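You operate a simulated robot arm through the tools that you are given. There is no shell and no other tool. Be economical: measure what you need, move in short steps, check, and stop when the job is done.

Carry out the task below with a simulated two-armed robot. There is one attempt and no reset: what you move stays moved.

JOB
Close up the loaded bowl tumbler and start it on low.
Fine: lid on and nut tight first; switch the top socket on, turn the knob to low and leave it running.

It is judged by the outcome, as a careful person would: the job done as asked, and still so three seconds after it is handed in. It fails if anything else is knocked over, pushed out of place, dropped, spilled or broken. A push-on lid holds only when it is set on centred and level and pressed home; a screw cap is set on level and turned clockwise until tight.

ROBOT AND FRAMES
Two 7-joint arms with fingered hands on one trunk, on a base that drives. Base frame: it is fixed to the floor where the robot stands at the start and does not move with it; the origin is under the middle of the robot, x ahead of it, y to its left, z up; the surface under the hand at the start is at about z = 880. Lengths are in mm, angles in degrees, forces in N, time in s.
The left shoulder is at the start at [52, 174, 1093], the right one opposite. With the tool pointing down near the work surface each hand reaches from about 300 to 740 mm from the robot's upright axis, wherever it stands, measured 20 degrees to its own side. Places, roughly: bowl tumbler [500, 100, 1000]; bowl tumbler knob [400, 300, 900]; corner bolt [400, 0, 900]; side bolt [600, 300, 900]; top socket switch [700, 500, 900]; washer switch [400, -300, 900]. Payload 3.8 kg a hand.
Tool frame (each hand has its own): the origin (TCP) lies between the finger pads and is the grasp point; the fingertips stand 26 mm ahead of it; z points along the fingers, y is the line along which they close. Largest opening 132 mm; the body of the gripper starts 73 mm behind the TCP. The gripper is a hand of 3 fingers: y runs from the thumb to the fingers, the wrist lies at [0, 0, -224] in the tool frame, and closing takes about 1.5 s.
Orientation is that of the tool frame in the base frame, as [roll, pitch, yaw] about the fixed x, y, z axes, in that order (R = Rz(yaw) Ry(pitch) Rx(roll)). With the fingers straight down and closing along the base's y, the tool's x points along the base's -x, its y along +y and its z along -z.

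CONTROLS
- The arms move only by the tool play_rows. It takes "left_increments", "right_increments" or both (then of equal length, played together; a hand with none holds still); each is a list of rows, each a list of 6 numbers: the shift along the tool's x, y, z in mm, then the turn, a rotation vector about the tool's x, y, z in degrees. In form: [[tx, ty, tz, ax, ay, az], ...]. A call has 1 to 20 rows; each row is the pose to reach, as a shift and turn from the pose commanded when the call began, along the tool's axes at that moment. "left_fingers" and "right_fingers" are, for a hand that has rows, the gripper command, from -1 (fully open) to 1 (shut), values between in proportion, set as the call begins (left out, the last holds). A row lasts 0.2 s, in which the tool goes at most 50 mm and 8.6 degrees; a call with a longer step from one row to the next is refused whole, and so is a gripper value outside its range. Where a pose cannot be reached the arm comes as near as it can. A force on the tool above 40 N (or 10 N above the force at the start of the call, whichever is more), or a blocked arm, ends the call early, and 0.2 s more pass. The fingers move at their own pace (about 108 mm/s each) and stop on an object; they squeeze with about 32 N. The grip force told is the motor's: it shows also when the fingers shut on nothing. Time passes only in rows, and 0.2 s behind the last, so rows that repeat a pose let the fingers close. The reply holds the time, the measured pose of the TCP, the force on the tool along the base axes, the opening and the grip force, in the units named above and with some noise, with the torque about the TCP (base axes, N m) and any sound that the robot's microphone picked up.
- Cameras (640 x 400 px; columns grow to the right, rows downward): "scene" is now at [187, 12, 1009.9]; the picture's right is [0.16, -0.99, 0.00], its down [0.03, 0.01, -1.00] and it looks along [0.99, 0.16, 0.03] (base axes); focal length 214 px, centre (320, 200). "left" rides on the left gripper at [-62, 3, -92] in its tool frame; the picture's right is [-0.05, -1.00, 0.00], its down [0.83, -0.04, -0.56] and it looks along [0.55, -0.03, 0.83] (tool axes); focal length 230 px, centre (320, 200). "right" rides on the right gripper at [62, 3, -92] in its tool frame; the picture's right is [-0.05, 1.00, 0.00], its down [-0.83, -0.04, -0.55] and it looks along [-0.55, -0.03, 0.83] (tool axes); focal length 230 px, centre (320, 200). There is no depth. A picture from a camera that has moved, and an enlarged one, comes with that camera's place and axes in the base frame and with its lens.
- capture(camera): a new picture of that camera. No time passes.
- raise_lower(by): slides the trunk up (or, below 0, down) by that many mm; the arms and the scene camera ride with it, the base frame stays. It gives what a move gives, with no picture.
- steer(legs): drives the robot by 1 to 6 legs, each [ahead, left, turn to the left] in mm, mm and degrees, along the robot's own axes; the way and the turn of a leg run together, so that a leg with both is an arc; at most 1500 mm and 180 degrees a leg. The arms and the cameras ride along, it lands a little off, and it stops where it bumps. It gives what a move gives.
- move_fingers(finger1, finger2, thumb_bend, hand): sets how far each is bent, from 0 (flat) to 1 (curled in); at 0.3 the hand is open as for a grip, at 0.7 the pads meet at the TCP. One left out holds its place. A second passes; each finger stops where it meets its share of the squeeze, and holds until it gets a number again. A gripper value or a shape takes the hand back. It gives what a move gives, with no picture; readings hold the bend of each and the force on the fingers (four entries, about 0 where the hand has none), thumb and palm.
- grasp_type(shape, hand): the hand has 3 fingers and takes this shape, open, in about a second: jaw (thumb against the fingers, like two jaws); tri (thumb and two fingers); tip (a fingertip pinch); poke (one finger out to press); point (the index stretched); flat (the hand flat); cup (the hand cupped); fist (a fist). The gripper value then closes the fingers along that shape, each until it touches; the sizes above hold for jaw. It gives what a move gives, with no picture.
- pan_tilt(pan, tilt): turns the head with the scene camera to pan (to the left, within 60 degrees either way) and tilt (down, from -29 to 69), counted from straight ahead of the robot. It gives what a move gives.
- enlarge(camera, box): a new picture of the part [left, top, right, bottom] of that camera's present view, enlarged. No time passes.
- sign_off(): hands the job in; it is judged then, once.

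Go step by step. Nothing tells you exact positions but the pictures and the camera data: compare them with the known pose of the tool, close in by small moves and look again before you grip or let go. The budget is 120 turns and 108 pictures, counting those below and the enlarged ones. Unless the task says otherwise, let go and move clear before handing in.

The tools are called after "Request:" as name(argument=value, ...) on one line, values as JSON. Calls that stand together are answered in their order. play_rows: Moves the arms, as the interface text tells. Its arguments: {"type":"object","properties":{"left_increments":{"type":"array"},"left_fingers":{"type":"number"},"right_increments":{"type":"array"},"right_fingers":{"type":"number"}},"required":[]} The other tools are called the same way: raise_lower (by) slides the trunk up or down; grasp_type (shape, hand) gives the hand a shape; move_fingers (finger1, finger2, thumb_bend, hand) moves the fingers one by one; steer (legs) drives the base; pan_tilt (pan, tilt) turns the head that bears the scene camera; capture (camera) takes a picture; enlarge (camera, box) takes an enlarged picture of a part of a camera's view; sign_off () hands the job in.

At the start:

```text
t: 0.0
left_ee_pos: [343.4, 385.3, 1206.0]
left_ee_rot: [-180.0, 0.0, 179.9]
left_force: [0.0, 0.9, 0.4]
left_wrist_torque: [-0.03, -0.02, 0.03]
left_finger_gap: 131.9
left_grasp_force: 0.1
left_shape: jaw
left_bend: [0.3, 0.3, 0.3]
left_finger forces: [0.0, 0.0, 0.0, 0.0, 0.0, 0.0]
right_ee_pos: [370.6, -28.7, 1001.0]
right_ee_rot: [180.0, 0.1, -180.0]
right_force: [0.3, 0.0, -0.1]
right_wrist_torque: [0.02, 0.0, 0.01]
right_finger_gap: 131.9
right_grasp_force: 0.2
right_shape: jaw
right_bend: [0.3, 0.3, 0.3]
right_finger forces: [0.1, 0.0, 0.1, 0.0, 0.0, 0.0]
trunk travel left (down, up): [-400.0, 82.0]
robot x, y, heading: [-2.7, -0.5, 0.0]
head pan, tilt: [9.1, -1.8]
```

scene: 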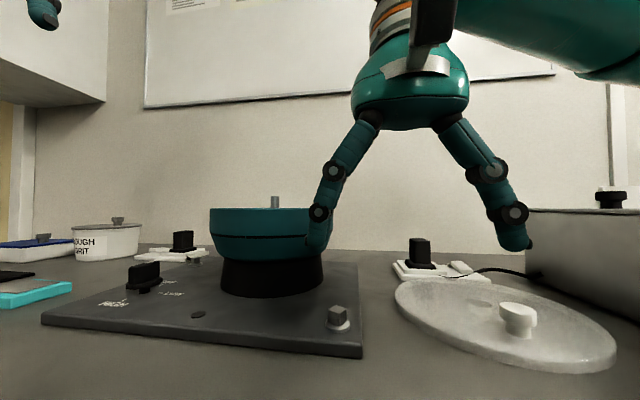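
right: 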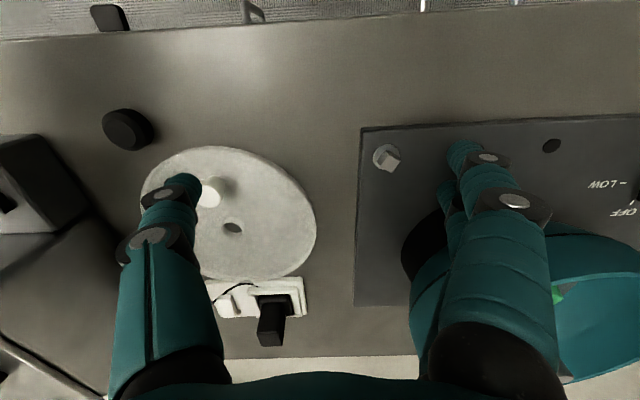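
left: 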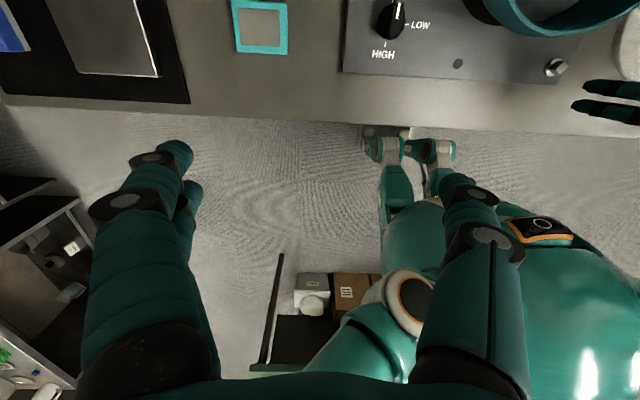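

The tumbler sits ahead with its stud showing. The clear lid with a hole and white grip lies to the right, and a black nut seems to be near it. I'll look around more closely with the head camera.

Request:
pan_tilt(pan=0, tilt=35)

Request:
capture(camera="scene")

Request:
enlarge(camera="right", box=[80, 80, 400, 340])

```text
t: 1.0
left_ee_pos: [342.7, 384.0, 1206.2]
left_ee_rot: [-180.0, 0.0, 179.9]
left_force: [-0.4, -0.5, 1.5]
left_wrist_torque: [0.01, -0.04, 0.0]
left_finger_gap: 131.7
left_grasp_force: 0.0
left_shape: jaw
left_bend: [0.3, 0.3, 0.3]
left_finger forces: [0.1, 0.1, 0.0, 0.1, 0.0, 0.1]
right_ee_pos: [370.8, -28.8, 999.8]
right_ee_rot: [-180.0, 0.1, -179.9]
right_force: [0.1, 0.5, 0.5]
right_wrist_torque: [0.02, 0.01, -0.02]
right_finger_gap: 131.7
right_grasp_force: 0.1
right_shape: jaw
right_bend: [0.3, 0.3, 0.3]
right_finger forces: [0.0, 0.0, 0.0, 0.0, 0.1, 0.0]
trunk travel left (down, up): [-400.0, 82.0]
robot x, y, heading: [-2.4, -0.6, -0.1]
head pan, tilt: [0.0, 35.0]
```

```text
104 pictures are left
camera scene: at [187.1, -2.2, 951.1], right [0.0, -1.0, 0.0], down [-0.57, 0.0, -0.82], along [0.82, 0.0, -0.57], focal length 214 px, centre (320, 200)
```

scene: 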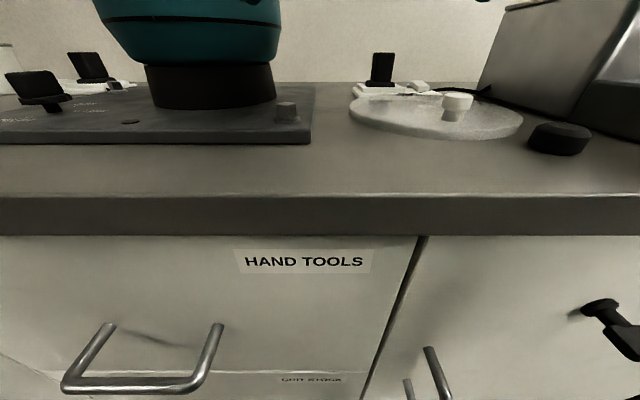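

```text
1.54 times, centred on (240, 210) of right
camera zoom: at [309.0, -26.2, 1093.4], right [0.05, 1.0, 0.0], down [0.83, -0.04, 0.56], along [0.56, -0.03, -0.83], focal length 354 px, centre (443, 185)
```

zoom: 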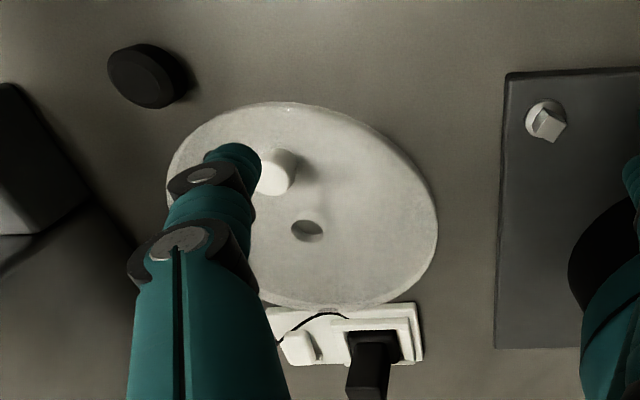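

The black disc near [363,-205] is probably the nut, and there are two socket plates. I'll raise the trunk to see over the counter.

Request:
raise_lower(by=80)

Request:
pan_tilt(pan=35, tilt=20)

Request:
capture(camera="scene")

Request:
pan_tilt(pan=-25, tilt=20)

Request:
capture(camera="scene")

Request:
capture(camera="left")

Request:
capture(camera="right")

```text
t: 2.2
left_ee_pos: [344.5, 384.2, 1284.7]
left_ee_rot: [-179.9, -0.2, -179.9]
left_force: [-0.1, -1.4, -0.4]
left_wrist_torque: [-0.02, 0.01, -0.02]
left_finger_gap: 132.1
left_grasp_force: 0.0
left_shape: jaw
left_bend: [0.3, 0.3, 0.3]
left_finger forces: [0.1, 0.0, 0.0, 0.0, 0.0, 0.0]
right_ee_pos: [371.0, -29.5, 1080.4]
right_ee_rot: [-180.0, -0.1, 179.9]
right_force: [0.6, -0.1, -0.6]
right_wrist_torque: [-0.01, 0.0, -0.01]
right_finger_gap: 131.7
right_grasp_force: 0.1
right_shape: jaw
right_bend: [0.3, 0.3, 0.3]
right_finger forces: [0.0, 0.1, 0.0, 0.0, 0.0, 0.0]
trunk travel left (down, up): [-480.0, 2.0]
robot x, y, heading: [-1.6, -1.8, 0.2]
head pan, tilt: [0.0, 35.0]
```

```text
t: 3.2
left_ee_pos: [343.5, 383.4, 1286.2]
left_ee_rot: [180.0, 0.0, 180.0]
left_force: [0.0, -0.3, -0.2]
left_wrist_torque: [0.01, 0.0, 0.05]
left_finger_gap: 131.8
left_grasp_force: 0.1
left_shape: jaw
left_bend: [0.3, 0.3, 0.3]
left_finger forces: [0.1, 0.0, 0.0, 0.0, 0.1, 0.0]
right_ee_pos: [370.4, -28.9, 1079.2]
right_ee_rot: [179.9, 0.0, 180.0]
right_force: [-0.2, 0.1, 0.1]
right_wrist_torque: [-0.02, -0.01, -0.02]
right_finger_gap: 131.9
right_grasp_force: 0.0
right_shape: jaw
right_bend: [0.3, 0.3, 0.3]
right_finger forces: [0.0, 0.1, 0.1, 0.0, 0.0, 0.0]
trunk travel left (down, up): [-480.0, 2.0]
robot x, y, heading: [-1.3, -2.1, 0.1]
head pan, tilt: [35.0, 20.0]
```

```text
102 pictures are left
camera scene: at [184.8, 51.1, 1083.7], right [0.57, -0.82, 0.0], down [-0.28, -0.2, -0.94], along [0.77, 0.54, -0.34], focal length 214 px, centre (320, 200)
```

scene: 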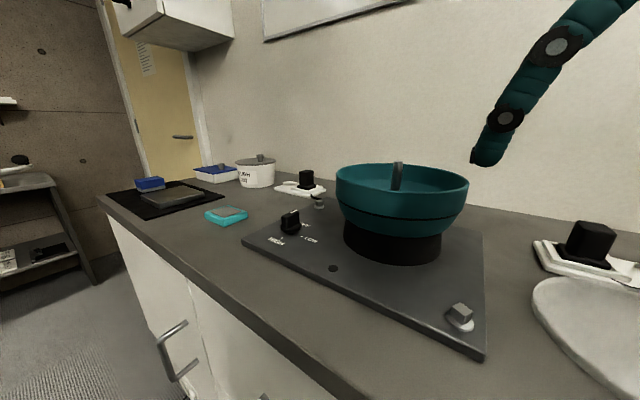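

```text
t: 4.5
left_ee_pos: [344.2, 383.8, 1286.5]
left_ee_rot: [180.0, 0.1, -179.9]
left_force: [-0.6, -0.3, -0.7]
left_wrist_torque: [-0.01, 0.02, -0.02]
left_finger_gap: 131.8
left_grasp_force: 0.0
left_shape: jaw
left_bend: [0.3, 0.3, 0.3]
left_finger forces: [0.1, 0.0, 0.1, 0.0, 0.1, 0.0]
right_ee_pos: [371.4, -28.5, 1079.0]
right_ee_rot: [180.0, 0.1, 179.9]
right_force: [0.2, 0.4, -0.4]
right_wrist_torque: [0.0, -0.02, 0.0]
right_finger_gap: 132.0
right_grasp_force: 0.0
right_shape: jaw
right_bend: [0.3, 0.3, 0.3]
right_finger forces: [0.0, 0.1, 0.1, 0.0, 0.1, 0.0]
trunk travel left (down, up): [-480.0, 2.0]
robot x, y, heading: [-0.7, 3.2, -0.1]
head pan, tilt: [-25.0, 20.0]
```

```text
101 pictures are left
camera scene: at [192.9, -41.5, 1083.8], right [-0.42, -0.91, 0.0], down [-0.31, 0.14, -0.94], along [0.85, -0.4, -0.34], focal length 214 px, centre (320, 200)
```

scene: 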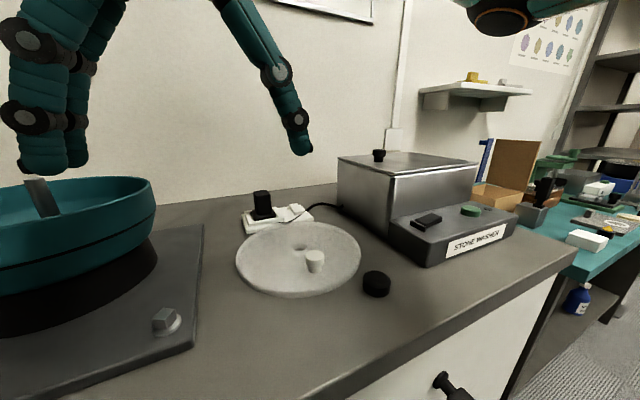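

```text
100 pictures are left
camera left: at [405.0, 389.2, 1379.8], right [0.05, -1.0, 0.0], down [-0.83, -0.04, 0.56], along [-0.55, -0.03, -0.83], focal length 230 px, centre (320, 200)
```

left: 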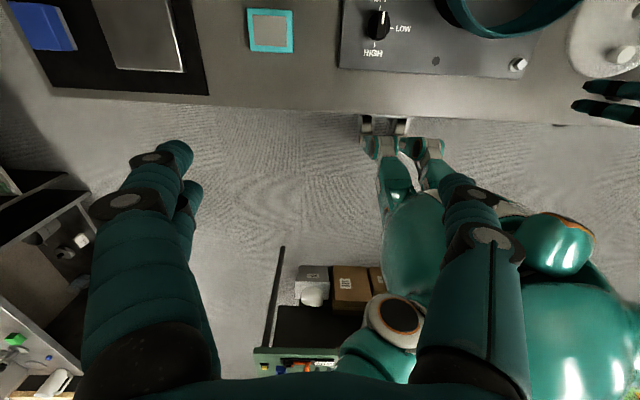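

```text
99 pictures are left
camera right: at [309.0, -26.2, 1173.4], right [0.05, 1.0, 0.0], down [0.83, -0.04, 0.56], along [0.56, -0.03, -0.83], focal length 230 px, centre (320, 200)
```

right: 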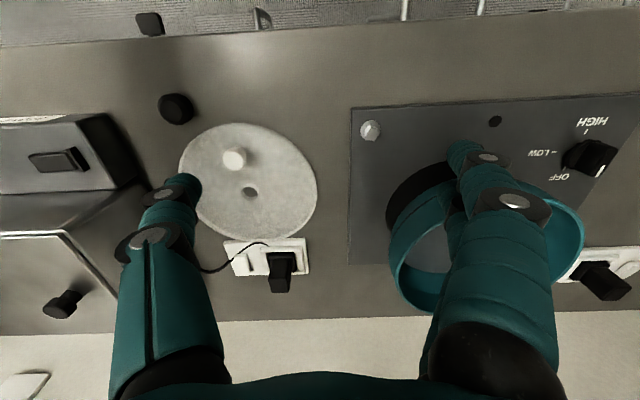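

The knob reads OFF/LOW/HIGH, the bowl has its stud, and the left socket plate sits behind the knob. I'll enlarge the details.

Request:
enlarge(camera="right", box=[480, 80, 640, 320])

Request:
pan_tilt(pan=25, tilt=20)

Request:
enlarge(camera="scene", box=[240, 140, 400, 240])

Request:
enlarge(camera="scene", box=[360, 140, 580, 320])

```text
1.67 times, centred on (560, 200) of right
camera zoom: at [309.0, -26.2, 1173.4], right [0.05, 1.0, 0.0], down [0.83, -0.04, 0.56], along [0.56, -0.03, -0.83], focal length 384 px, centre (-80, 200)
```

zoom: 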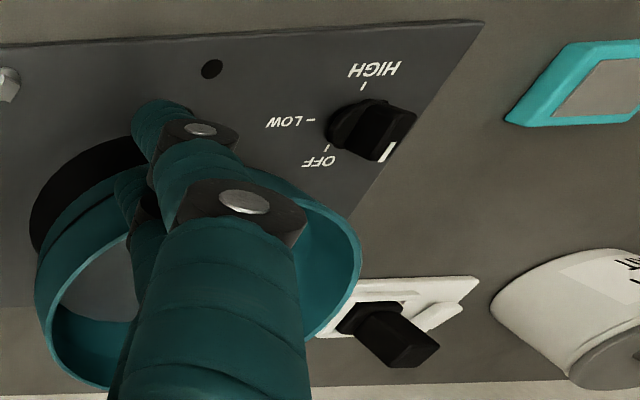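

```text
t: 5.7
left_ee_pos: [343.5, 384.4, 1286.3]
left_ee_rot: [-179.9, 0.0, -180.0]
left_force: [-0.7, -0.3, -0.3]
left_wrist_torque: [0.0, 0.01, -0.01]
left_finger_gap: 132.0
left_grasp_force: 0.1
left_shape: jaw
left_bend: [0.3, 0.3, 0.3]
left_finger forces: [0.0, 0.0, 0.0, 0.1, 0.0, 0.1]
right_ee_pos: [370.8, -28.8, 1080.0]
right_ee_rot: [179.9, 0.1, 180.0]
right_force: [0.3, -0.5, 0.2]
right_wrist_torque: [-0.01, 0.01, 0.02]
right_finger_gap: 131.9
right_grasp_force: 0.0
right_shape: jaw
right_bend: [0.3, 0.3, 0.3]
right_finger forces: [0.0, 0.0, 0.1, 0.0, 0.0, 0.0]
trunk travel left (down, up): [-480.0, 2.0]
robot x, y, heading: [-2.5, 2.8, 0.1]
head pan, tilt: [25.0, 20.0]
```

```text
4.00 times, centred on (320, 190) of scene
camera zoom: at [192.9, 37.1, 1083.8], right [0.42, -0.91, 0.0], down [-0.31, -0.14, -0.94], along [0.85, 0.4, -0.34], focal length 858 px, centre (320, 240)
```

zoom: 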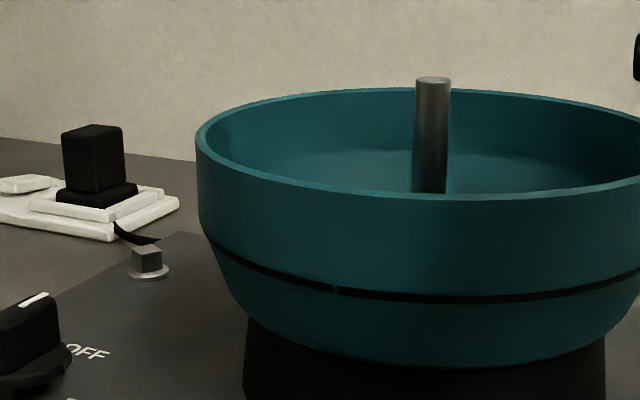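

```text
2.22 times, centred on (470, 230) of scene
camera zoom: at [192.9, 37.1, 1083.8], right [0.42, -0.91, 0.0], down [-0.31, -0.14, -0.94], along [0.85, 0.4, -0.34], focal length 477 px, centre (-13, 133)
```

zoom: 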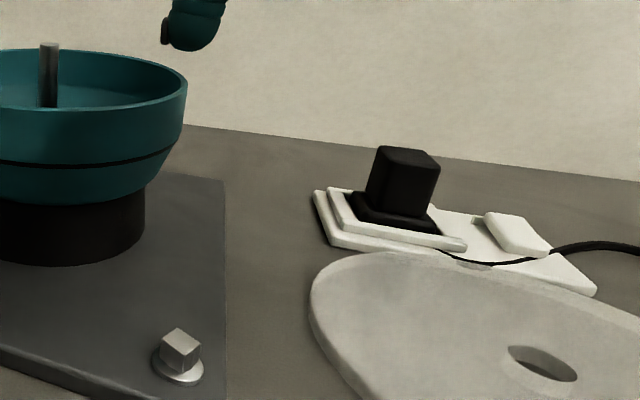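

I place the stud at about [533,145,1025], with the rim at about z 1005. The lid hole is near [483,-138], the lid's white grip near [418,-137], and the nut near [363,-205]. I'll bring the right hand over the lid grip, half open, and look.

Request:
play_rows(right_increments=[[-15, -36, 10, 0, 0, 0], [-31, -72, 20, 0, 0, 0], [-47, -108, 40, 0, 0, 0], [-47, -108, 80, 0, 0, 0], [-47, -108, 80, 0, 0, 0]], right_fingers=0)

Request:
capture(camera="right")

Request:
pan_tilt(pan=-25, tilt=25)

Request:
capture(camera="scene")

```text
t: 6.9
left_ee_pos: [343.9, 385.2, 1286.4]
left_ee_rot: [180.0, 0.0, -180.0]
left_force: [-0.3, -0.1, -0.1]
left_wrist_torque: [0.0, 0.0, 0.0]
left_finger_gap: 131.9
left_grasp_force: 0.0
left_shape: jaw
left_bend: [0.3, 0.3, 0.3]
left_finger forces: [0.1, 0.0, 0.0, 0.0, 0.0, 0.1]
right_ee_pos: [415.6, -136.7, 1001.9]
right_ee_rot: [-180.0, 0.1, -180.0]
right_force: [-0.3, 0.0, 0.2]
right_wrist_torque: [-0.02, 0.0, 0.0]
right_finger_gap: 66.6
right_grasp_force: 0.1
right_shape: jaw
right_bend: [0.73, 0.73, 0.7]
right_finger forces: [0.0, 0.0, 0.1, 0.1, 0.0, 0.1]
trunk travel left (down, up): [-480.0, 2.0]
robot x, y, heading: [3.4, -3.2, 0.1]
head pan, tilt: [25.0, 20.0]
```

```text
95 pictures are left
camera right: at [354.3, -134.1, 1093.3], right [0.05, 1.0, 0.0], down [0.83, -0.04, 0.56], along [0.56, -0.03, -0.83], focal length 230 px, centre (320, 200)
```

right: 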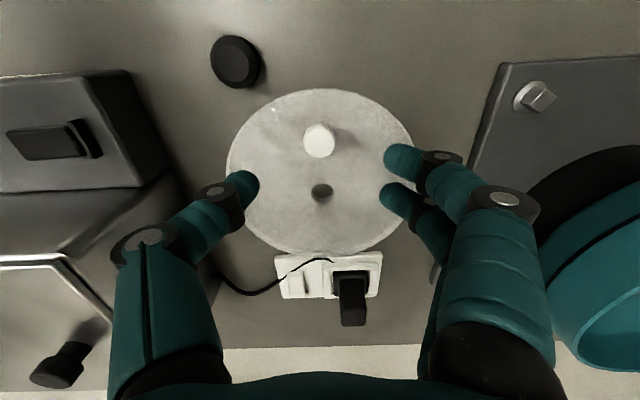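

```text
t: 8.1
left_ee_pos: [343.3, 385.1, 1287.2]
left_ee_rot: [-180.0, 0.0, -179.9]
left_force: [0.5, -0.4, 0.7]
left_wrist_torque: [0.0, 0.0, 0.0]
left_finger_gap: 131.8
left_grasp_force: 0.0
left_shape: jaw
left_bend: [0.3, 0.3, 0.3]
left_finger forces: [0.0, 0.1, 0.0, 0.0, 0.0, 0.0]
right_ee_pos: [416.8, -136.9, 999.0]
right_ee_rot: [180.0, 0.1, 180.0]
right_force: [0.7, -1.1, -0.8]
right_wrist_torque: [-0.04, -0.01, 0.01]
right_finger_gap: 66.6
right_grasp_force: 0.0
right_shape: jaw
right_bend: [0.73, 0.73, 0.7]
right_finger forces: [0.1, 0.0, 0.1, 0.0, 0.0, 0.0]
trunk travel left (down, up): [-480.0, 2.0]
robot x, y, heading: [0.1, -0.5, -0.1]
head pan, tilt: [-25.0, 25.0]
```

```text
94 pictures are left
camera scene: at [192.0, -41.1, 1075.7], right [-0.42, -0.91, 0.0], down [-0.38, 0.18, -0.91], along [0.82, -0.38, -0.42], focal length 214 px, centre (320, 200)
```

scene: 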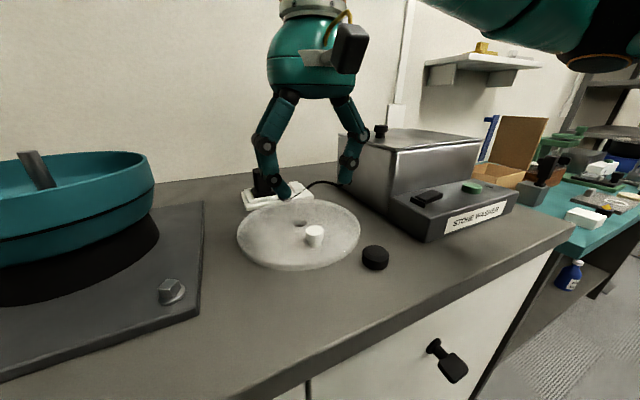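

The hand is centred over the white grip at about [416,-137.5], whose top is at about z 918. I'll descend with fingertips just above the lid and close.

Request:
play_rows(right_increments=[[0, 0, 40, 0, 0, 0], [0, 0, 65, 0, 0, 0], [0, 0, 79, 0, 0, 0], [0, 0, 79, 0, 0, 0]], right_fingers=0)

Request:
capture(camera="right")

Request:
enlarge(camera="scene", box=[220, 150, 400, 290])

```text
t: 9.1
left_ee_pos: [343.3, 383.4, 1286.6]
left_ee_rot: [-179.9, 0.1, 180.0]
left_force: [0.4, 0.0, 0.6]
left_wrist_torque: [0.0, 0.03, 0.0]
left_finger_gap: 131.8
left_grasp_force: 0.0
left_shape: jaw
left_bend: [0.3, 0.3, 0.3]
left_finger forces: [0.1, 0.0, 0.0, 0.0, 0.0, 0.1]
right_ee_pos: [417.6, -136.7, 922.1]
right_ee_rot: [-180.0, 0.1, -180.0]
right_force: [1.0, -0.1, 0.1]
right_wrist_torque: [0.0, -0.03, 0.0]
right_finger_gap: 66.7
right_grasp_force: 0.2
right_shape: jaw
right_bend: [0.73, 0.73, 0.7]
right_finger forces: [0.0, 0.0, 0.1, 0.0, 0.0, 0.0]
trunk travel left (down, up): [-480.0, 2.0]
robot x, y, heading: [-4.6, -2.0, -0.0]
head pan, tilt: [-25.0, 25.0]
```

```text
93 pictures are left
camera right: at [355.2, -134.5, 1014.8], right [0.05, 1.0, 0.0], down [0.83, -0.04, 0.56], along [0.56, -0.03, -0.83], focal length 230 px, centre (320, 200)
```

right: 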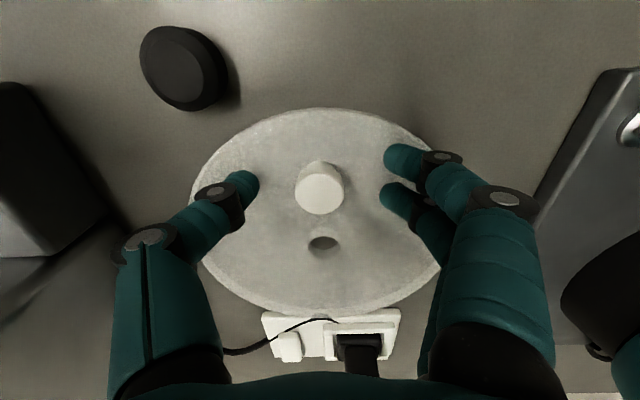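

```text
2.86 times, centred on (310, 220) of scene
camera zoom: at [192.0, -41.1, 1075.7], right [-0.42, -0.91, 0.0], down [-0.38, 0.18, -0.91], along [0.82, -0.38, -0.42], focal length 613 px, centre (349, 143)
```

zoom: 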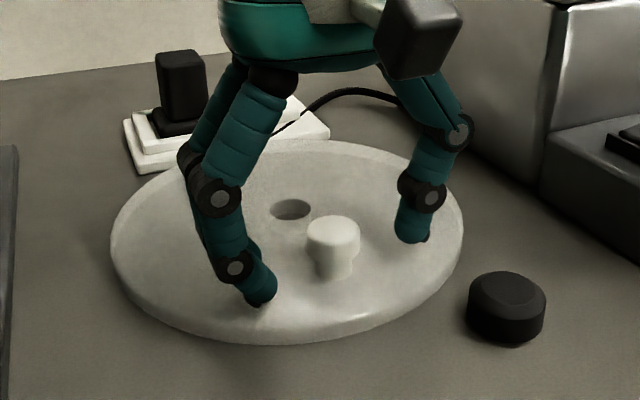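

The knob is mushroom-shaped and the fingers straddle it well, so I'm closing now.

Request:
play_rows(right_increments=[[0, 0, 0, 0, 0, 0], [0, 0, 0, 0, 0, 0], [0, 0, 0, 0, 0, 0], [0, 0, 0, 0, 0, 0], [0, 0, 0, 0, 0, 0], [0, 0, 0, 0, 0, 0], [0, 0, 0, 0, 0, 0], [0, 0, 0, 0, 0, 0]], right_fingers=1)

Request:
play_rows(right_increments=[[0, 0, -10, 0, 0, 0], [0, 0, -20, 0, 0, 0], [0, 0, -30, 0, 0, 0], [0, 0, -30, 0, 0, 0]])

Request:
capture(camera="right")

Request:
capture(camera="scene")

```text
t: 10.9
left_ee_pos: [343.1, 384.5, 1286.6]
left_ee_rot: [180.0, -0.1, 179.9]
left_force: [-0.5, -0.3, -0.3]
left_wrist_torque: [-0.01, 0.0, -0.03]
left_finger_gap: 131.8
left_grasp_force: 0.1
left_shape: jaw
left_bend: [0.3, 0.3, 0.3]
left_finger forces: [0.0, 0.0, 0.1, 0.0, 0.0, 0.1]
right_ee_pos: [416.7, -137.2, 921.5]
right_ee_rot: [-179.9, 0.0, 179.9]
right_force: [0.6, 0.3, 0.4]
right_wrist_torque: [-0.02, -0.12, 0.01]
right_finger_gap: 9.8
right_grasp_force: 32.0
right_shape: jaw
right_bend: [0.72, 0.72, 0.71]
right_finger forces: [13.9, 20.5, 0.0, 0.0, 25.9, 0.1]
trunk travel left (down, up): [-480.0, 2.0]
robot x, y, heading: [1.9, -1.1, 0.1]
head pan, tilt: [-25.0, 25.0]
```

```text
t: 11.9
left_ee_pos: [344.5, 385.1, 1286.3]
left_ee_rot: [-180.0, 0.0, -180.0]
left_force: [-0.2, -0.7, -0.1]
left_wrist_torque: [0.04, 0.01, 0.01]
left_finger_gap: 131.7
left_grasp_force: 0.1
left_shape: jaw
left_bend: [0.3, 0.3, 0.3]
left_finger forces: [0.0, 0.1, 0.0, 0.0, 0.1, 0.0]
right_ee_pos: [417.9, -137.3, 951.4]
right_ee_rot: [-180.0, 0.1, -180.0]
right_force: [0.6, 0.1, -0.5]
right_wrist_torque: [0.02, 0.03, 0.0]
right_finger_gap: 8.7
right_grasp_force: 32.1
right_shape: jaw
right_bend: [0.72, 0.71, 0.71]
right_finger forces: [10.8, 20.1, 0.1, 0.1, 24.7, 0.0]
trunk travel left (down, up): [-480.0, 2.0]
robot x, y, heading: [-1.3, -3.0, -0.1]
head pan, tilt: [-25.0, 25.0]
```

```text
91 pictures are left
camera right: at [355.7, -134.6, 1044.6], right [0.05, 1.0, 0.0], down [0.83, -0.04, 0.56], along [0.56, -0.03, -0.83], focal length 230 px, centre (320, 200)
```

right: 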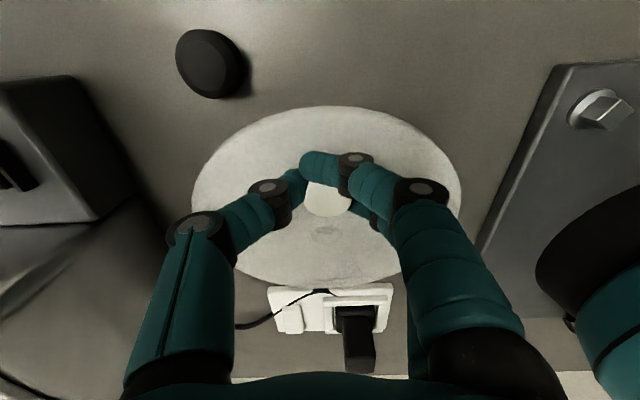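

```text
90 pictures are left
camera scene: at [192.1, -41.2, 1075.6], right [-0.42, -0.91, 0.0], down [-0.38, 0.18, -0.91], along [0.82, -0.38, -0.42], focal length 214 px, centre (320, 200)
```

scene: 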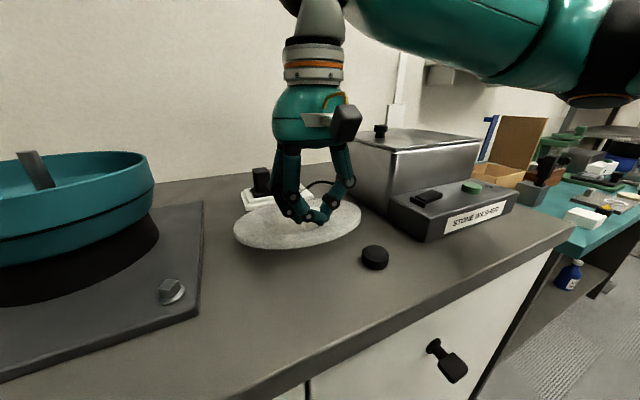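

The lid pivoted about the grip line, so its far edge is probably still on the counter. I'll look closely before deciding on a better grip.

Request:
enlarge(camera="scene", box=[220, 150, 400, 290])

Request:
enlarge(camera="right", box=[240, 120, 420, 240])

```text
2.86 times, centred on (310, 220) of scene
camera zoom: at [192.1, -41.2, 1075.6], right [-0.42, -0.91, 0.0], down [-0.38, 0.18, -0.91], along [0.82, -0.38, -0.42], focal length 613 px, centre (349, 143)
```

zoom: 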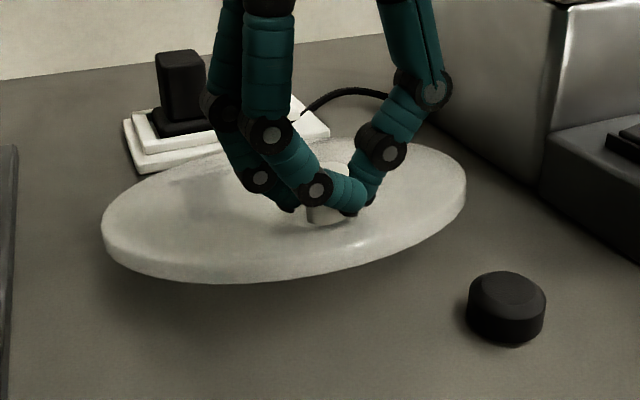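

```text
3.33 times, centred on (330, 180) of right
camera zoom: at [355.7, -134.6, 1044.6], right [0.05, 1.0, 0.0], down [0.83, -0.04, 0.56], along [0.56, -0.03, -0.83], focal length 767 px, centre (287, 267)
```

zoom: 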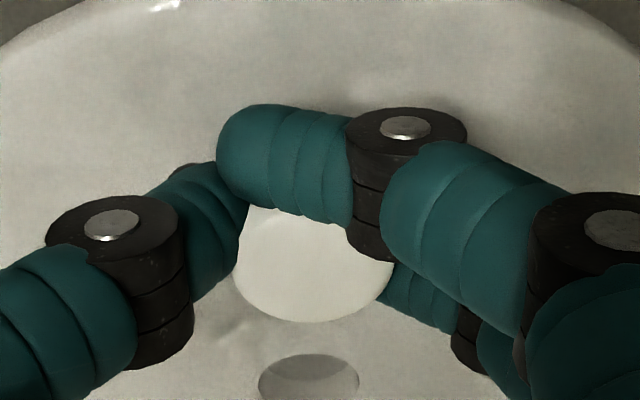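

The hand wraps the knob but only at its top. I'll set the lid back down, open, go about 9 mm deeper to get under the mushroom head, and regrip.

Request:
play_rows(right_increments=[[0, 0, 10, 0, 0, 0], [0, 0, 20, 0, 0, 0], [0, 0, 29, 0, 0, 0], [0, 0, 29, 0, 0, 0]])

Request:
play_rows(right_increments=[[0, 0, 0, 0, 0, 0], [0, 0, 0, 0, 0, 0], [0, 0, 0, 0, 0, 0], [0, 0, 0, 0, 0, 0], [0, 0, 5, 0, 0, 0], [0, 0, 9, 0, 0, 0], [0, 0, 9, 0, 0, 0]], right_fingers=0.3)

Request:
enlarge(camera="scene", box=[220, 150, 400, 290])

Request:
capture(camera="right")

```text
t: 12.9
left_ee_pos: [343.1, 384.9, 1287.1]
left_ee_rot: [-180.0, 0.0, -180.0]
left_force: [-0.8, 0.3, -0.7]
left_wrist_torque: [0.04, -0.03, 0.01]
left_finger_gap: 132.1
left_grasp_force: 0.1
left_shape: jaw
left_bend: [0.3, 0.3, 0.3]
left_finger forces: [0.0, 0.1, 0.1, 0.1, 0.1, 0.0]
right_ee_pos: [416.8, -136.6, 922.7]
right_ee_rot: [-179.9, 0.1, 180.0]
right_force: [0.1, -0.3, 1.5]
right_wrist_torque: [0.13, -0.33, 0.07]
right_finger_gap: 8.6
right_grasp_force: 32.2
right_shape: jaw
right_bend: [0.72, 0.72, 0.71]
right_finger forces: [22.2, 23.7, 0.0, 0.0, 24.2, 0.0]
trunk travel left (down, up): [-480.0, 2.0]
robot x, y, heading: [-0.0, 2.8, 0.2]
head pan, tilt: [-25.0, 25.0]
```

```text
t: 14.5
left_ee_pos: [343.2, 385.0, 1287.5]
left_ee_rot: [179.9, 0.2, -180.0]
left_force: [0.3, -0.8, -0.2]
left_wrist_torque: [0.03, 0.02, -0.01]
left_finger_gap: 131.8
left_grasp_force: 0.2
left_shape: jaw
left_bend: [0.3, 0.3, 0.3]
left_finger forces: [0.0, 0.1, 0.1, 0.0, 0.0, 0.1]
right_ee_pos: [416.9, -135.5, 916.7]
right_ee_rot: [179.9, 0.4, -179.9]
right_force: [-1.4, -0.2, 17.6]
right_wrist_torque: [0.03, 0.08, 0.01]
right_finger_gap: 47.0
right_grasp_force: 0.1
right_shape: jaw
right_bend: [0.74, 0.74, 0.7]
right_finger forces: [5.8, 4.5, 0.0, 0.1, 7.6, 0.1]
trunk travel left (down, up): [-480.0, 2.0]
robot x, y, heading: [2.7, -2.0, 0.2]
head pan, tilt: [-25.0, 25.0]
```

```text
2.86 times, centred on (310, 220) of scene
camera zoom: at [191.0, -40.9, 1076.3], right [-0.42, -0.91, 0.0], down [-0.38, 0.18, -0.91], along [0.82, -0.38, -0.42], focal length 613 px, centre (349, 143)
```

zoom: 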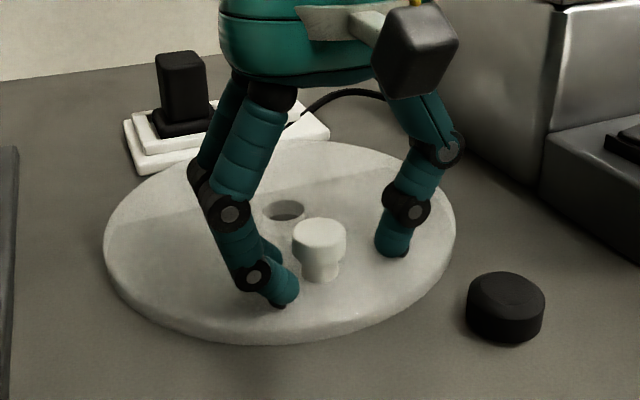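

```text
86 pictures are left
camera right: at [355.0, -134.0, 1009.2], right [0.05, 1.0, 0.0], down [0.83, -0.04, 0.56], along [0.56, -0.03, -0.83], focal length 230 px, centre (320, 200)
```

right: 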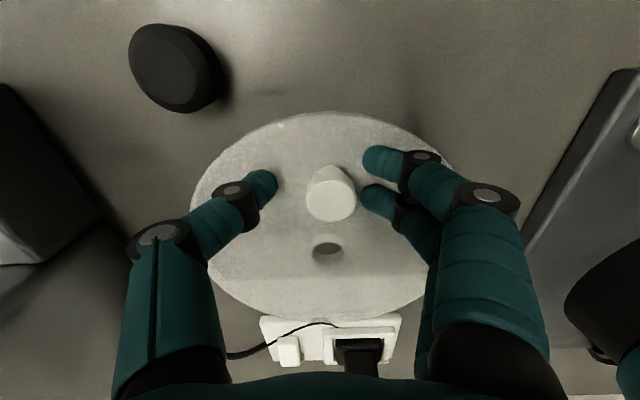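

The fingertips touch the lid at TCP z 917, so the lid top is at about 891. I'll turn the hand 90° so the fingers close radially, because the weak direction was about y. Raising and rotating first.

Request:
play_rows(right_increments=[[0, 0, -20, 0, 0, 0], [0, 0, -50, 0, 0, 0], [0, 3, -60, 0, 0, -8], [0, 5, -60, 0, 0, -16], [0, 5, -60, 0, 0, -24], [0, 5, -60, 0, 0, -32], [0, 5, -60, 0, 0, -40], [0, 5, -60, 0, 0, -48], [0, 5, -60, 0, 0, -56], [0, 5, -60, 0, 0, -64], [0, 5, -60, 0, 0, -72], [0, 5, -60, 0, 0, -80], [0, 5, -60, 0, 0, -85], [0, 5, -60, 0, 0, -90], [0, 5, -60, 0, 0, -90]], right_fingers=0.3)

Request:
capture(camera="right")

Request:
capture(camera="scene")

```text
t: 17.7
left_ee_pos: [343.9, 385.1, 1285.9]
left_ee_rot: [-179.9, 0.1, -180.0]
left_force: [-0.9, 0.6, -0.3]
left_wrist_torque: [0.0, -0.04, -0.01]
left_finger_gap: 131.9
left_grasp_force: 0.0
left_shape: jaw
left_bend: [0.3, 0.3, 0.3]
left_finger forces: [0.1, 0.0, 0.0, 0.0, 0.0, 0.0]
right_ee_pos: [417.8, -132.0, 973.7]
right_ee_rot: [180.0, 0.0, -89.8]
right_force: [0.3, 0.3, 0.2]
right_wrist_torque: [0.0, 0.0, 0.0]
right_finger_gap: 46.6
right_grasp_force: 0.0
right_shape: jaw
right_bend: [0.74, 0.74, 0.7]
right_finger forces: [0.1, 0.0, 0.1, 0.0, 0.0, 0.0]
trunk travel left (down, up): [-480.0, 2.0]
robot x, y, heading: [-0.4, 1.8, 0.1]
head pan, tilt: [-25.0, 25.0]
```

```text
85 pictures are left
camera right: at [414.6, -194.0, 1066.8], right [-1.0, 0.05, 0.0], down [0.04, 0.83, 0.56], along [0.03, 0.55, -0.83], focal length 230 px, centre (320, 200)
```

right: 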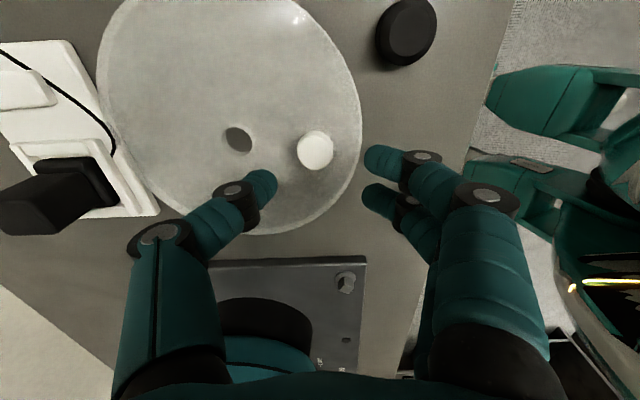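

```text
84 pictures are left
camera scene: at [192.0, -41.1, 1075.7], right [-0.42, -0.91, 0.0], down [-0.38, 0.18, -0.91], along [0.82, -0.38, -0.42], focal length 214 px, centre (320, 200)
```

scene: 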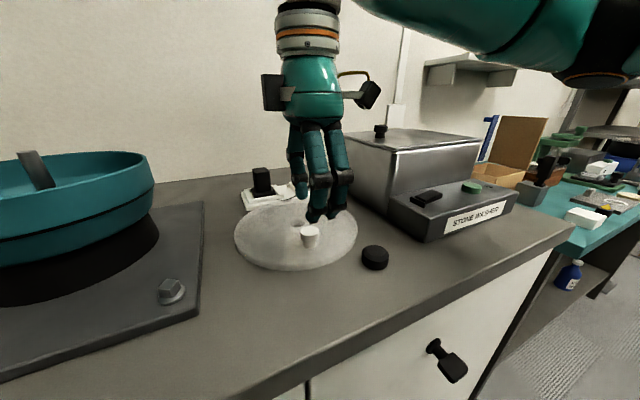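

The rotation worked. I'll descend partway so the tips flank the knob head, then check centring.

Request:
play_rows(right_increments=[[2, -3, 15, 0, 0, 0], [2, -3, 35, 0, 0, 0], [2, -3, 35, 0, 0, 0]], right_fingers=0.2)

Request:
capture(camera="right")

Request:
enlarge(camera="scene", box=[220, 150, 400, 290])

```text
t: 18.5
left_ee_pos: [342.5, 385.0, 1287.0]
left_ee_rot: [179.9, -0.1, -179.9]
left_force: [0.4, -0.7, -0.3]
left_wrist_torque: [-0.03, 0.01, -0.01]
left_finger_gap: 131.9
left_grasp_force: 0.0
left_shape: jaw
left_bend: [0.3, 0.3, 0.3]
left_finger forces: [0.0, 0.0, 0.1, 0.0, 0.1, 0.0]
right_ee_pos: [422.1, -132.2, 936.9]
right_ee_rot: [-179.9, 0.0, -90.1]
right_force: [0.1, 0.5, 0.0]
right_wrist_torque: [-0.02, 0.01, -0.02]
right_finger_gap: 52.2
right_grasp_force: 0.0
right_shape: jaw
right_bend: [0.73, 0.73, 0.7]
right_finger forces: [0.1, 0.0, 0.0, 0.1, 0.1, 0.1]
trunk travel left (down, up): [-480.0, 2.0]
robot x, y, heading: [-2.2, 0.4, -0.1]
head pan, tilt: [-25.0, 25.0]
```

```text
83 pictures are left
camera right: at [418.4, -195.2, 1030.5], right [-1.0, 0.05, 0.0], down [0.04, 0.83, 0.56], along [0.03, 0.55, -0.83], focal length 230 px, centre (320, 200)
```

right: 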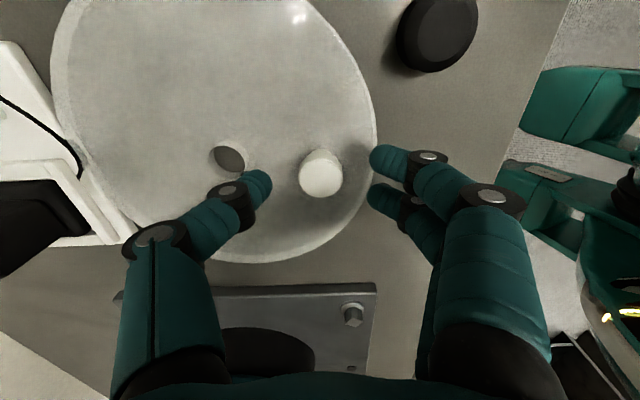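

```text
2.86 times, centred on (310, 220) of scene
camera zoom: at [191.9, -41.1, 1075.7], right [-0.42, -0.91, 0.0], down [-0.38, 0.18, -0.91], along [0.82, -0.38, -0.42], focal length 613 px, centre (349, 143)
```

zoom: 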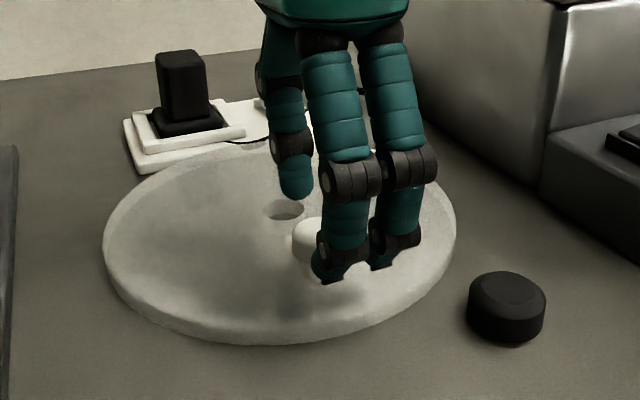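

Well centred. I'll shift 2 mm toward -y, descend to z ≈ 918, close, and lift slightly.

Request:
play_rows(right_increments=[[2.5, 0, 10, 0, 0, 0], [2.5, 0, 18, 0, 0, 0], [2.5, 0, 18, 0, 0, 0]])

Request:
play_rows(right_increments=[[0, 0, 0, 0, 0, 0], [0, 0, 0, 0, 0, 0], [0, 0, 0, 0, 0, 0], [0, 0, 0, 0, 0, 0], [0, 0, 0, 0, 0, 0], [0, 0, 0, 0, 0, 0], [0, 0, -5, 0, 0, 0], [0, 0, -15, 0, 0, 0], [0, 0, -25, 0, 0, 0], [0, 0, -25, 0, 0, 0]], right_fingers=1)

Request:
capture(camera="right")

Request:
enlarge(camera="scene", box=[220, 150, 400, 290])

```text
t: 19.3
left_ee_pos: [344.0, 384.8, 1286.8]
left_ee_rot: [180.0, 0.0, -179.9]
left_force: [-0.1, 0.4, 0.9]
left_wrist_torque: [0.0, -0.03, 0.02]
left_finger_gap: 131.8
left_grasp_force: 0.0
left_shape: jaw
left_bend: [0.3, 0.3, 0.3]
left_finger forces: [0.1, 0.1, 0.0, 0.0, 0.0, 0.0]
right_ee_pos: [422.3, -136.9, 920.6]
right_ee_rot: [-179.9, -0.1, -90.0]
right_force: [-0.4, 1.1, 0.6]
right_wrist_torque: [0.0, 0.04, 0.0]
right_finger_gap: 52.5
right_grasp_force: 0.1
right_shape: jaw
right_bend: [0.73, 0.73, 0.7]
right_finger forces: [0.0, 0.0, 0.0, 0.1, 0.0, 0.0]
trunk travel left (down, up): [-480.0, 2.0]
robot x, y, heading: [-5.8, 1.0, 0.0]
head pan, tilt: [-25.0, 25.0]
```

```text
t: 21.5
left_ee_pos: [342.6, 384.2, 1286.7]
left_ee_rot: [-180.0, 0.0, 180.0]
left_force: [-0.2, -0.7, 0.1]
left_wrist_torque: [-0.03, 0.03, 0.01]
left_finger_gap: 131.8
left_grasp_force: 0.0
left_shape: jaw
left_bend: [0.3, 0.3, 0.3]
left_finger forces: [0.0, 0.0, 0.0, 0.0, 0.0, 0.0]
right_ee_pos: [422.2, -136.6, 946.3]
right_ee_rot: [-180.0, 0.0, -89.9]
right_force: [0.2, -0.2, -1.4]
right_wrist_torque: [0.0, 0.11, 0.0]
right_finger_gap: 6.3
right_grasp_force: 31.8
right_shape: jaw
right_bend: [0.67, 0.72, 0.71]
right_finger forces: [0.0, 18.7, 0.0, 0.0, 26.3, 0.1]
trunk travel left (down, up): [-480.0, 2.0]
robot x, y, heading: [2.1, -1.1, 0.2]
head pan, tilt: [-25.0, 25.0]
```

```text
81 pictures are left
camera right: at [418.5, -198.7, 1039.1], right [-1.0, 0.05, 0.0], down [0.04, 0.83, 0.56], along [0.03, 0.55, -0.83], focal length 230 px, centre (320, 200)
```

right: 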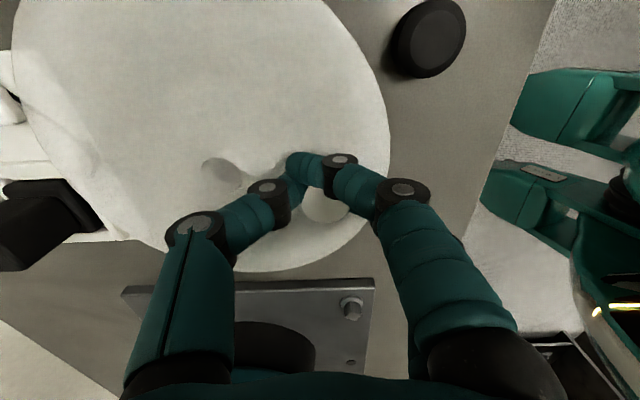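

```text
2.86 times, centred on (310, 220) of scene
camera zoom: at [192.1, -41.2, 1075.6], right [-0.42, -0.91, 0.0], down [-0.38, 0.18, -0.91], along [0.82, -0.38, -0.42], focal length 613 px, centre (349, 143)
```

zoom: 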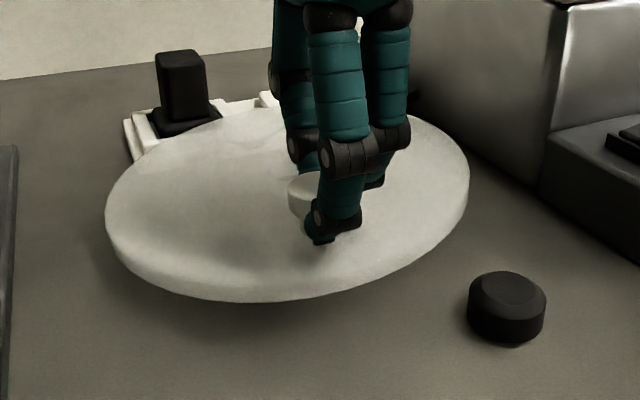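

The lid lifts, but finger 1 missed the knob, which sits about 4–5 mm toward +y of the hand. I'll set down, recentre and regrip.

Request:
play_rows(right_increments=[[0, 0, 10, 0, 0, 0], [0, 0, 20, 0, 0, 0], [0, 0, 25, 0, 0, 0], [0, 0, 25, 0, 0, 0]])

Request:
play_rows(right_increments=[[0, 0, 0, 0, 0, 0], [0, 0, 0, 0, 0, 0], [0, 0, 0, 0, 0, 0], [0, 0, 0, 0, 0, 0], [-5, 0, 0, 0, 0, 0], [-5, 0, 0, 0, 0, 0]], right_fingers=0.2)

Request:
capture(camera="right")

```text
t: 22.5
left_ee_pos: [343.3, 385.1, 1287.1]
left_ee_rot: [179.9, 0.1, -180.0]
left_force: [0.3, -0.4, 0.1]
left_wrist_torque: [0.03, 0.0, 0.04]
left_finger_gap: 131.9
left_grasp_force: 0.0
left_shape: jaw
left_bend: [0.3, 0.3, 0.3]
left_finger forces: [0.0, 0.0, 0.1, 0.1, 0.1, 0.0]
right_ee_pos: [421.0, -135.7, 920.5]
right_ee_rot: [-179.8, 0.0, -90.0]
right_force: [-0.9, -1.0, -0.9]
right_wrist_torque: [0.07, 0.04, 0.02]
right_finger_gap: 6.1
right_grasp_force: 32.3
right_shape: jaw
right_bend: [0.67, 0.72, 0.71]
right_finger forces: [0.0, 18.8, 0.0, 0.0, 26.1, 0.0]
trunk travel left (down, up): [-480.0, 2.0]
robot x, y, heading: [1.0, 0.9, 0.0]
head pan, tilt: [-25.0, 25.0]
```

```text
t: 23.9
left_ee_pos: [343.4, 384.0, 1286.7]
left_ee_rot: [180.0, -0.1, 179.9]
left_force: [-0.6, 0.4, -0.2]
left_wrist_torque: [0.01, -0.03, -0.01]
left_finger_gap: 132.0
left_grasp_force: 0.1
left_shape: jaw
left_bend: [0.3, 0.3, 0.3]
left_finger forces: [0.0, 0.1, 0.0, 0.1, 0.1, 0.1]
right_ee_pos: [420.9, -131.9, 919.5]
right_ee_rot: [-179.9, 0.0, -90.0]
right_force: [0.6, -0.4, 0.1]
right_wrist_torque: [0.02, -0.04, -0.01]
right_finger_gap: 52.1
right_grasp_force: 0.1
right_shape: jaw
right_bend: [0.73, 0.73, 0.7]
right_finger forces: [0.0, 0.0, 0.0, 0.1, 0.0, 0.1]
trunk travel left (down, up): [-480.0, 2.0]
robot x, y, heading: [1.9, -0.5, -0.1]
head pan, tilt: [-25.0, 25.0]
```

```text
79 pictures are left
camera right: at [417.4, -193.8, 1013.7], right [-1.0, 0.05, 0.0], down [0.04, 0.83, 0.56], along [0.03, 0.55, -0.83], focal length 230 px, centre (320, 200)
```

right: 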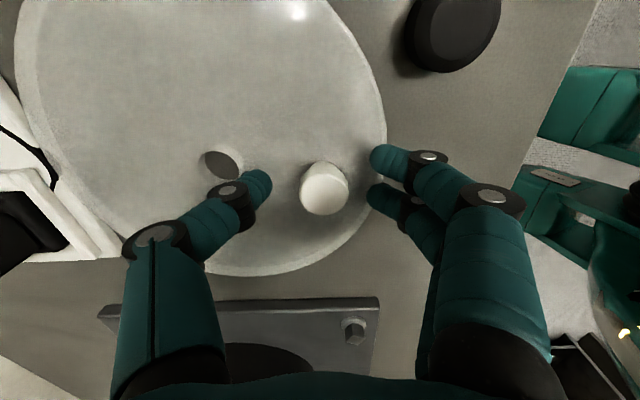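

The knob is at about y −134.8 and the hand at −132. I'll shift 2.7 mm to centre, go down 1 mm and close.

Request:
play_rows(right_increments=[[2.7, 1, 1.5, 0, 0, 0], [2.7, 1, 1.5, 0, 0, 0]])

Request:
play_rows(right_increments=[[0, 0, 0, 0, 0, 0], [0, 0, 0, 0, 0, 0], [0, 0, 0, 0, 0, 0], [0, 0, 0, 0, 0, 0], [0, 0, 0, 0, 0, 0], [0, 0, 0, 0, 0, 0]], right_fingers=1)

Request:
capture(camera="right")

```text
t: 24.5
left_ee_pos: [343.7, 384.9, 1287.2]
left_ee_rot: [-180.0, 0.0, -180.0]
left_force: [0.2, -0.2, 0.6]
left_wrist_torque: [-0.01, 0.0, 0.01]
left_finger_gap: 132.1
left_grasp_force: 0.1
left_shape: jaw
left_bend: [0.3, 0.3, 0.3]
left_finger forces: [0.0, 0.0, 0.1, 0.0, 0.0, 0.1]
right_ee_pos: [419.6, -133.4, 918.3]
right_ee_rot: [-179.9, 0.1, -90.0]
right_force: [0.7, -0.3, -0.4]
right_wrist_torque: [0.01, 0.0, -0.02]
right_finger_gap: 52.2
right_grasp_force: 0.0
right_shape: jaw
right_bend: [0.73, 0.73, 0.7]
right_finger forces: [0.1, 0.0, 0.1, 0.0, 0.1, 0.0]
trunk travel left (down, up): [-480.0, 2.0]
robot x, y, heading: [-0.3, -1.5, -0.1]
head pan, tilt: [-25.0, 25.0]
```

```text
t: 25.9
left_ee_pos: [343.1, 385.0, 1286.7]
left_ee_rot: [179.9, 0.0, -179.9]
left_force: [-0.1, 0.0, -1.6]
left_wrist_torque: [-0.02, 0.01, 0.01]
left_finger_gap: 131.7
left_grasp_force: 0.1
left_shape: jaw
left_bend: [0.3, 0.3, 0.3]
left_finger forces: [0.0, 0.0, 0.0, 0.1, 0.0, 0.0]
right_ee_pos: [420.7, -132.7, 919.2]
right_ee_rot: [-180.0, 0.1, -89.9]
right_force: [0.5, 0.4, -0.4]
right_wrist_torque: [0.1, 0.02, 0.04]
right_finger_gap: 7.3
right_grasp_force: 31.8
right_shape: jaw
right_bend: [0.7, 0.72, 0.71]
right_finger forces: [10.2, 19.8, 0.0, 0.0, 27.3, 0.0]
trunk travel left (down, up): [-480.0, 2.0]
robot x, y, heading: [-1.2, -1.1, 0.2]
head pan, tilt: [-25.0, 25.0]
```

```text
78 pictures are left
camera right: at [416.6, -195.7, 1012.2], right [-1.0, 0.05, 0.0], down [0.04, 0.83, 0.56], along [0.03, 0.55, -0.83], focal length 230 px, centre (320, 200)
```

right: 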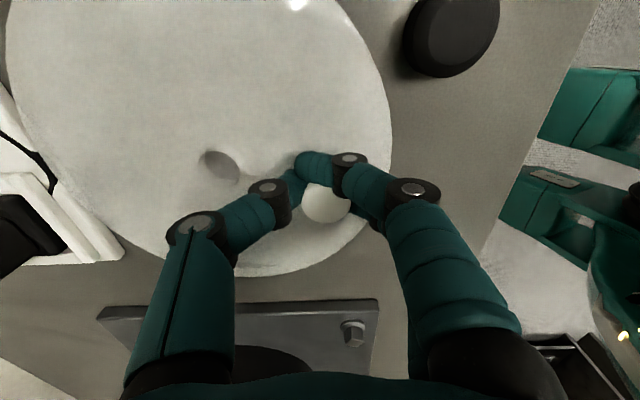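

All three digits now bear on the knob. I'm lifting to carrying height.

Request:
play_rows(right_increments=[[0, 0, -5, 0, 0, 0], [0, 0, -15, 0, 0, 0], [0, 0, -30, 0, 0, 0], [0, 0, -45, 0, 0, 0], [0, 0, -60, 0, 0, 0], [0, 0, -80, 0, 0, 0], [0, 0, -80, 0, 0, 0]])

Request:
capture(camera="right")

Request:
capture(camera="scene")

```text
t: 27.5
left_ee_pos: [344.0, 385.0, 1287.0]
left_ee_rot: [-180.0, 0.0, -180.0]
left_force: [0.2, 0.8, -0.3]
left_wrist_torque: [0.03, -0.01, -0.01]
left_finger_gap: 131.9
left_grasp_force: 0.0
left_shape: jaw
left_bend: [0.3, 0.3, 0.3]
left_finger forces: [0.0, 0.0, 0.0, 0.0, 0.0, 0.0]
right_ee_pos: [421.9, -134.3, 999.5]
right_ee_rot: [-180.0, 0.0, -90.0]
right_force: [0.3, -0.4, -1.3]
right_wrist_torque: [0.03, 0.1, -0.02]
right_finger_gap: 6.5
right_grasp_force: 32.7
right_shape: jaw
right_bend: [0.71, 0.72, 0.71]
right_finger forces: [0.0, 20.3, 0.1, 0.0, 26.9, 0.1]
trunk travel left (down, up): [-480.0, 2.0]
robot x, y, heading: [-1.5, 2.3, 0.3]
head pan, tilt: [-25.0, 25.0]
```

```text
77 pictures are left
camera right: at [417.5, -195.9, 1092.3], right [-1.0, 0.05, 0.0], down [0.04, 0.83, 0.56], along [0.03, 0.55, -0.83], focal length 230 px, centre (320, 200)
```

right: 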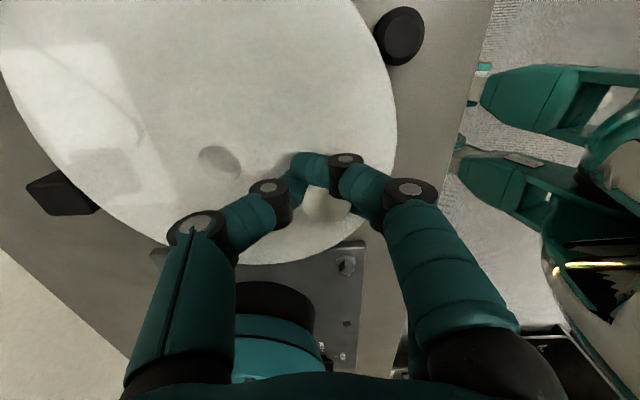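

```text
76 pictures are left
camera scene: at [192.1, -41.2, 1075.6], right [-0.42, -0.91, 0.0], down [-0.38, 0.18, -0.91], along [0.82, -0.38, -0.42], focal length 214 px, centre (320, 200)
```

scene: 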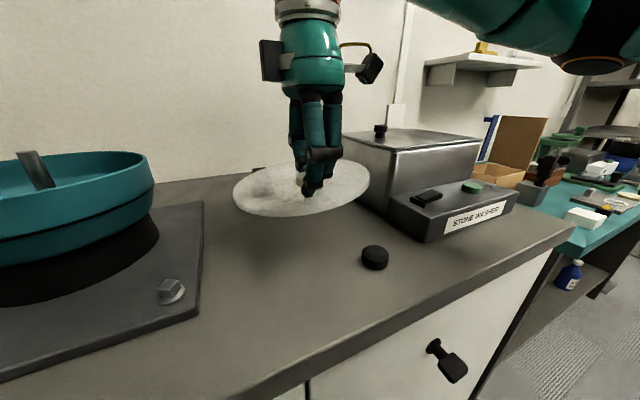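

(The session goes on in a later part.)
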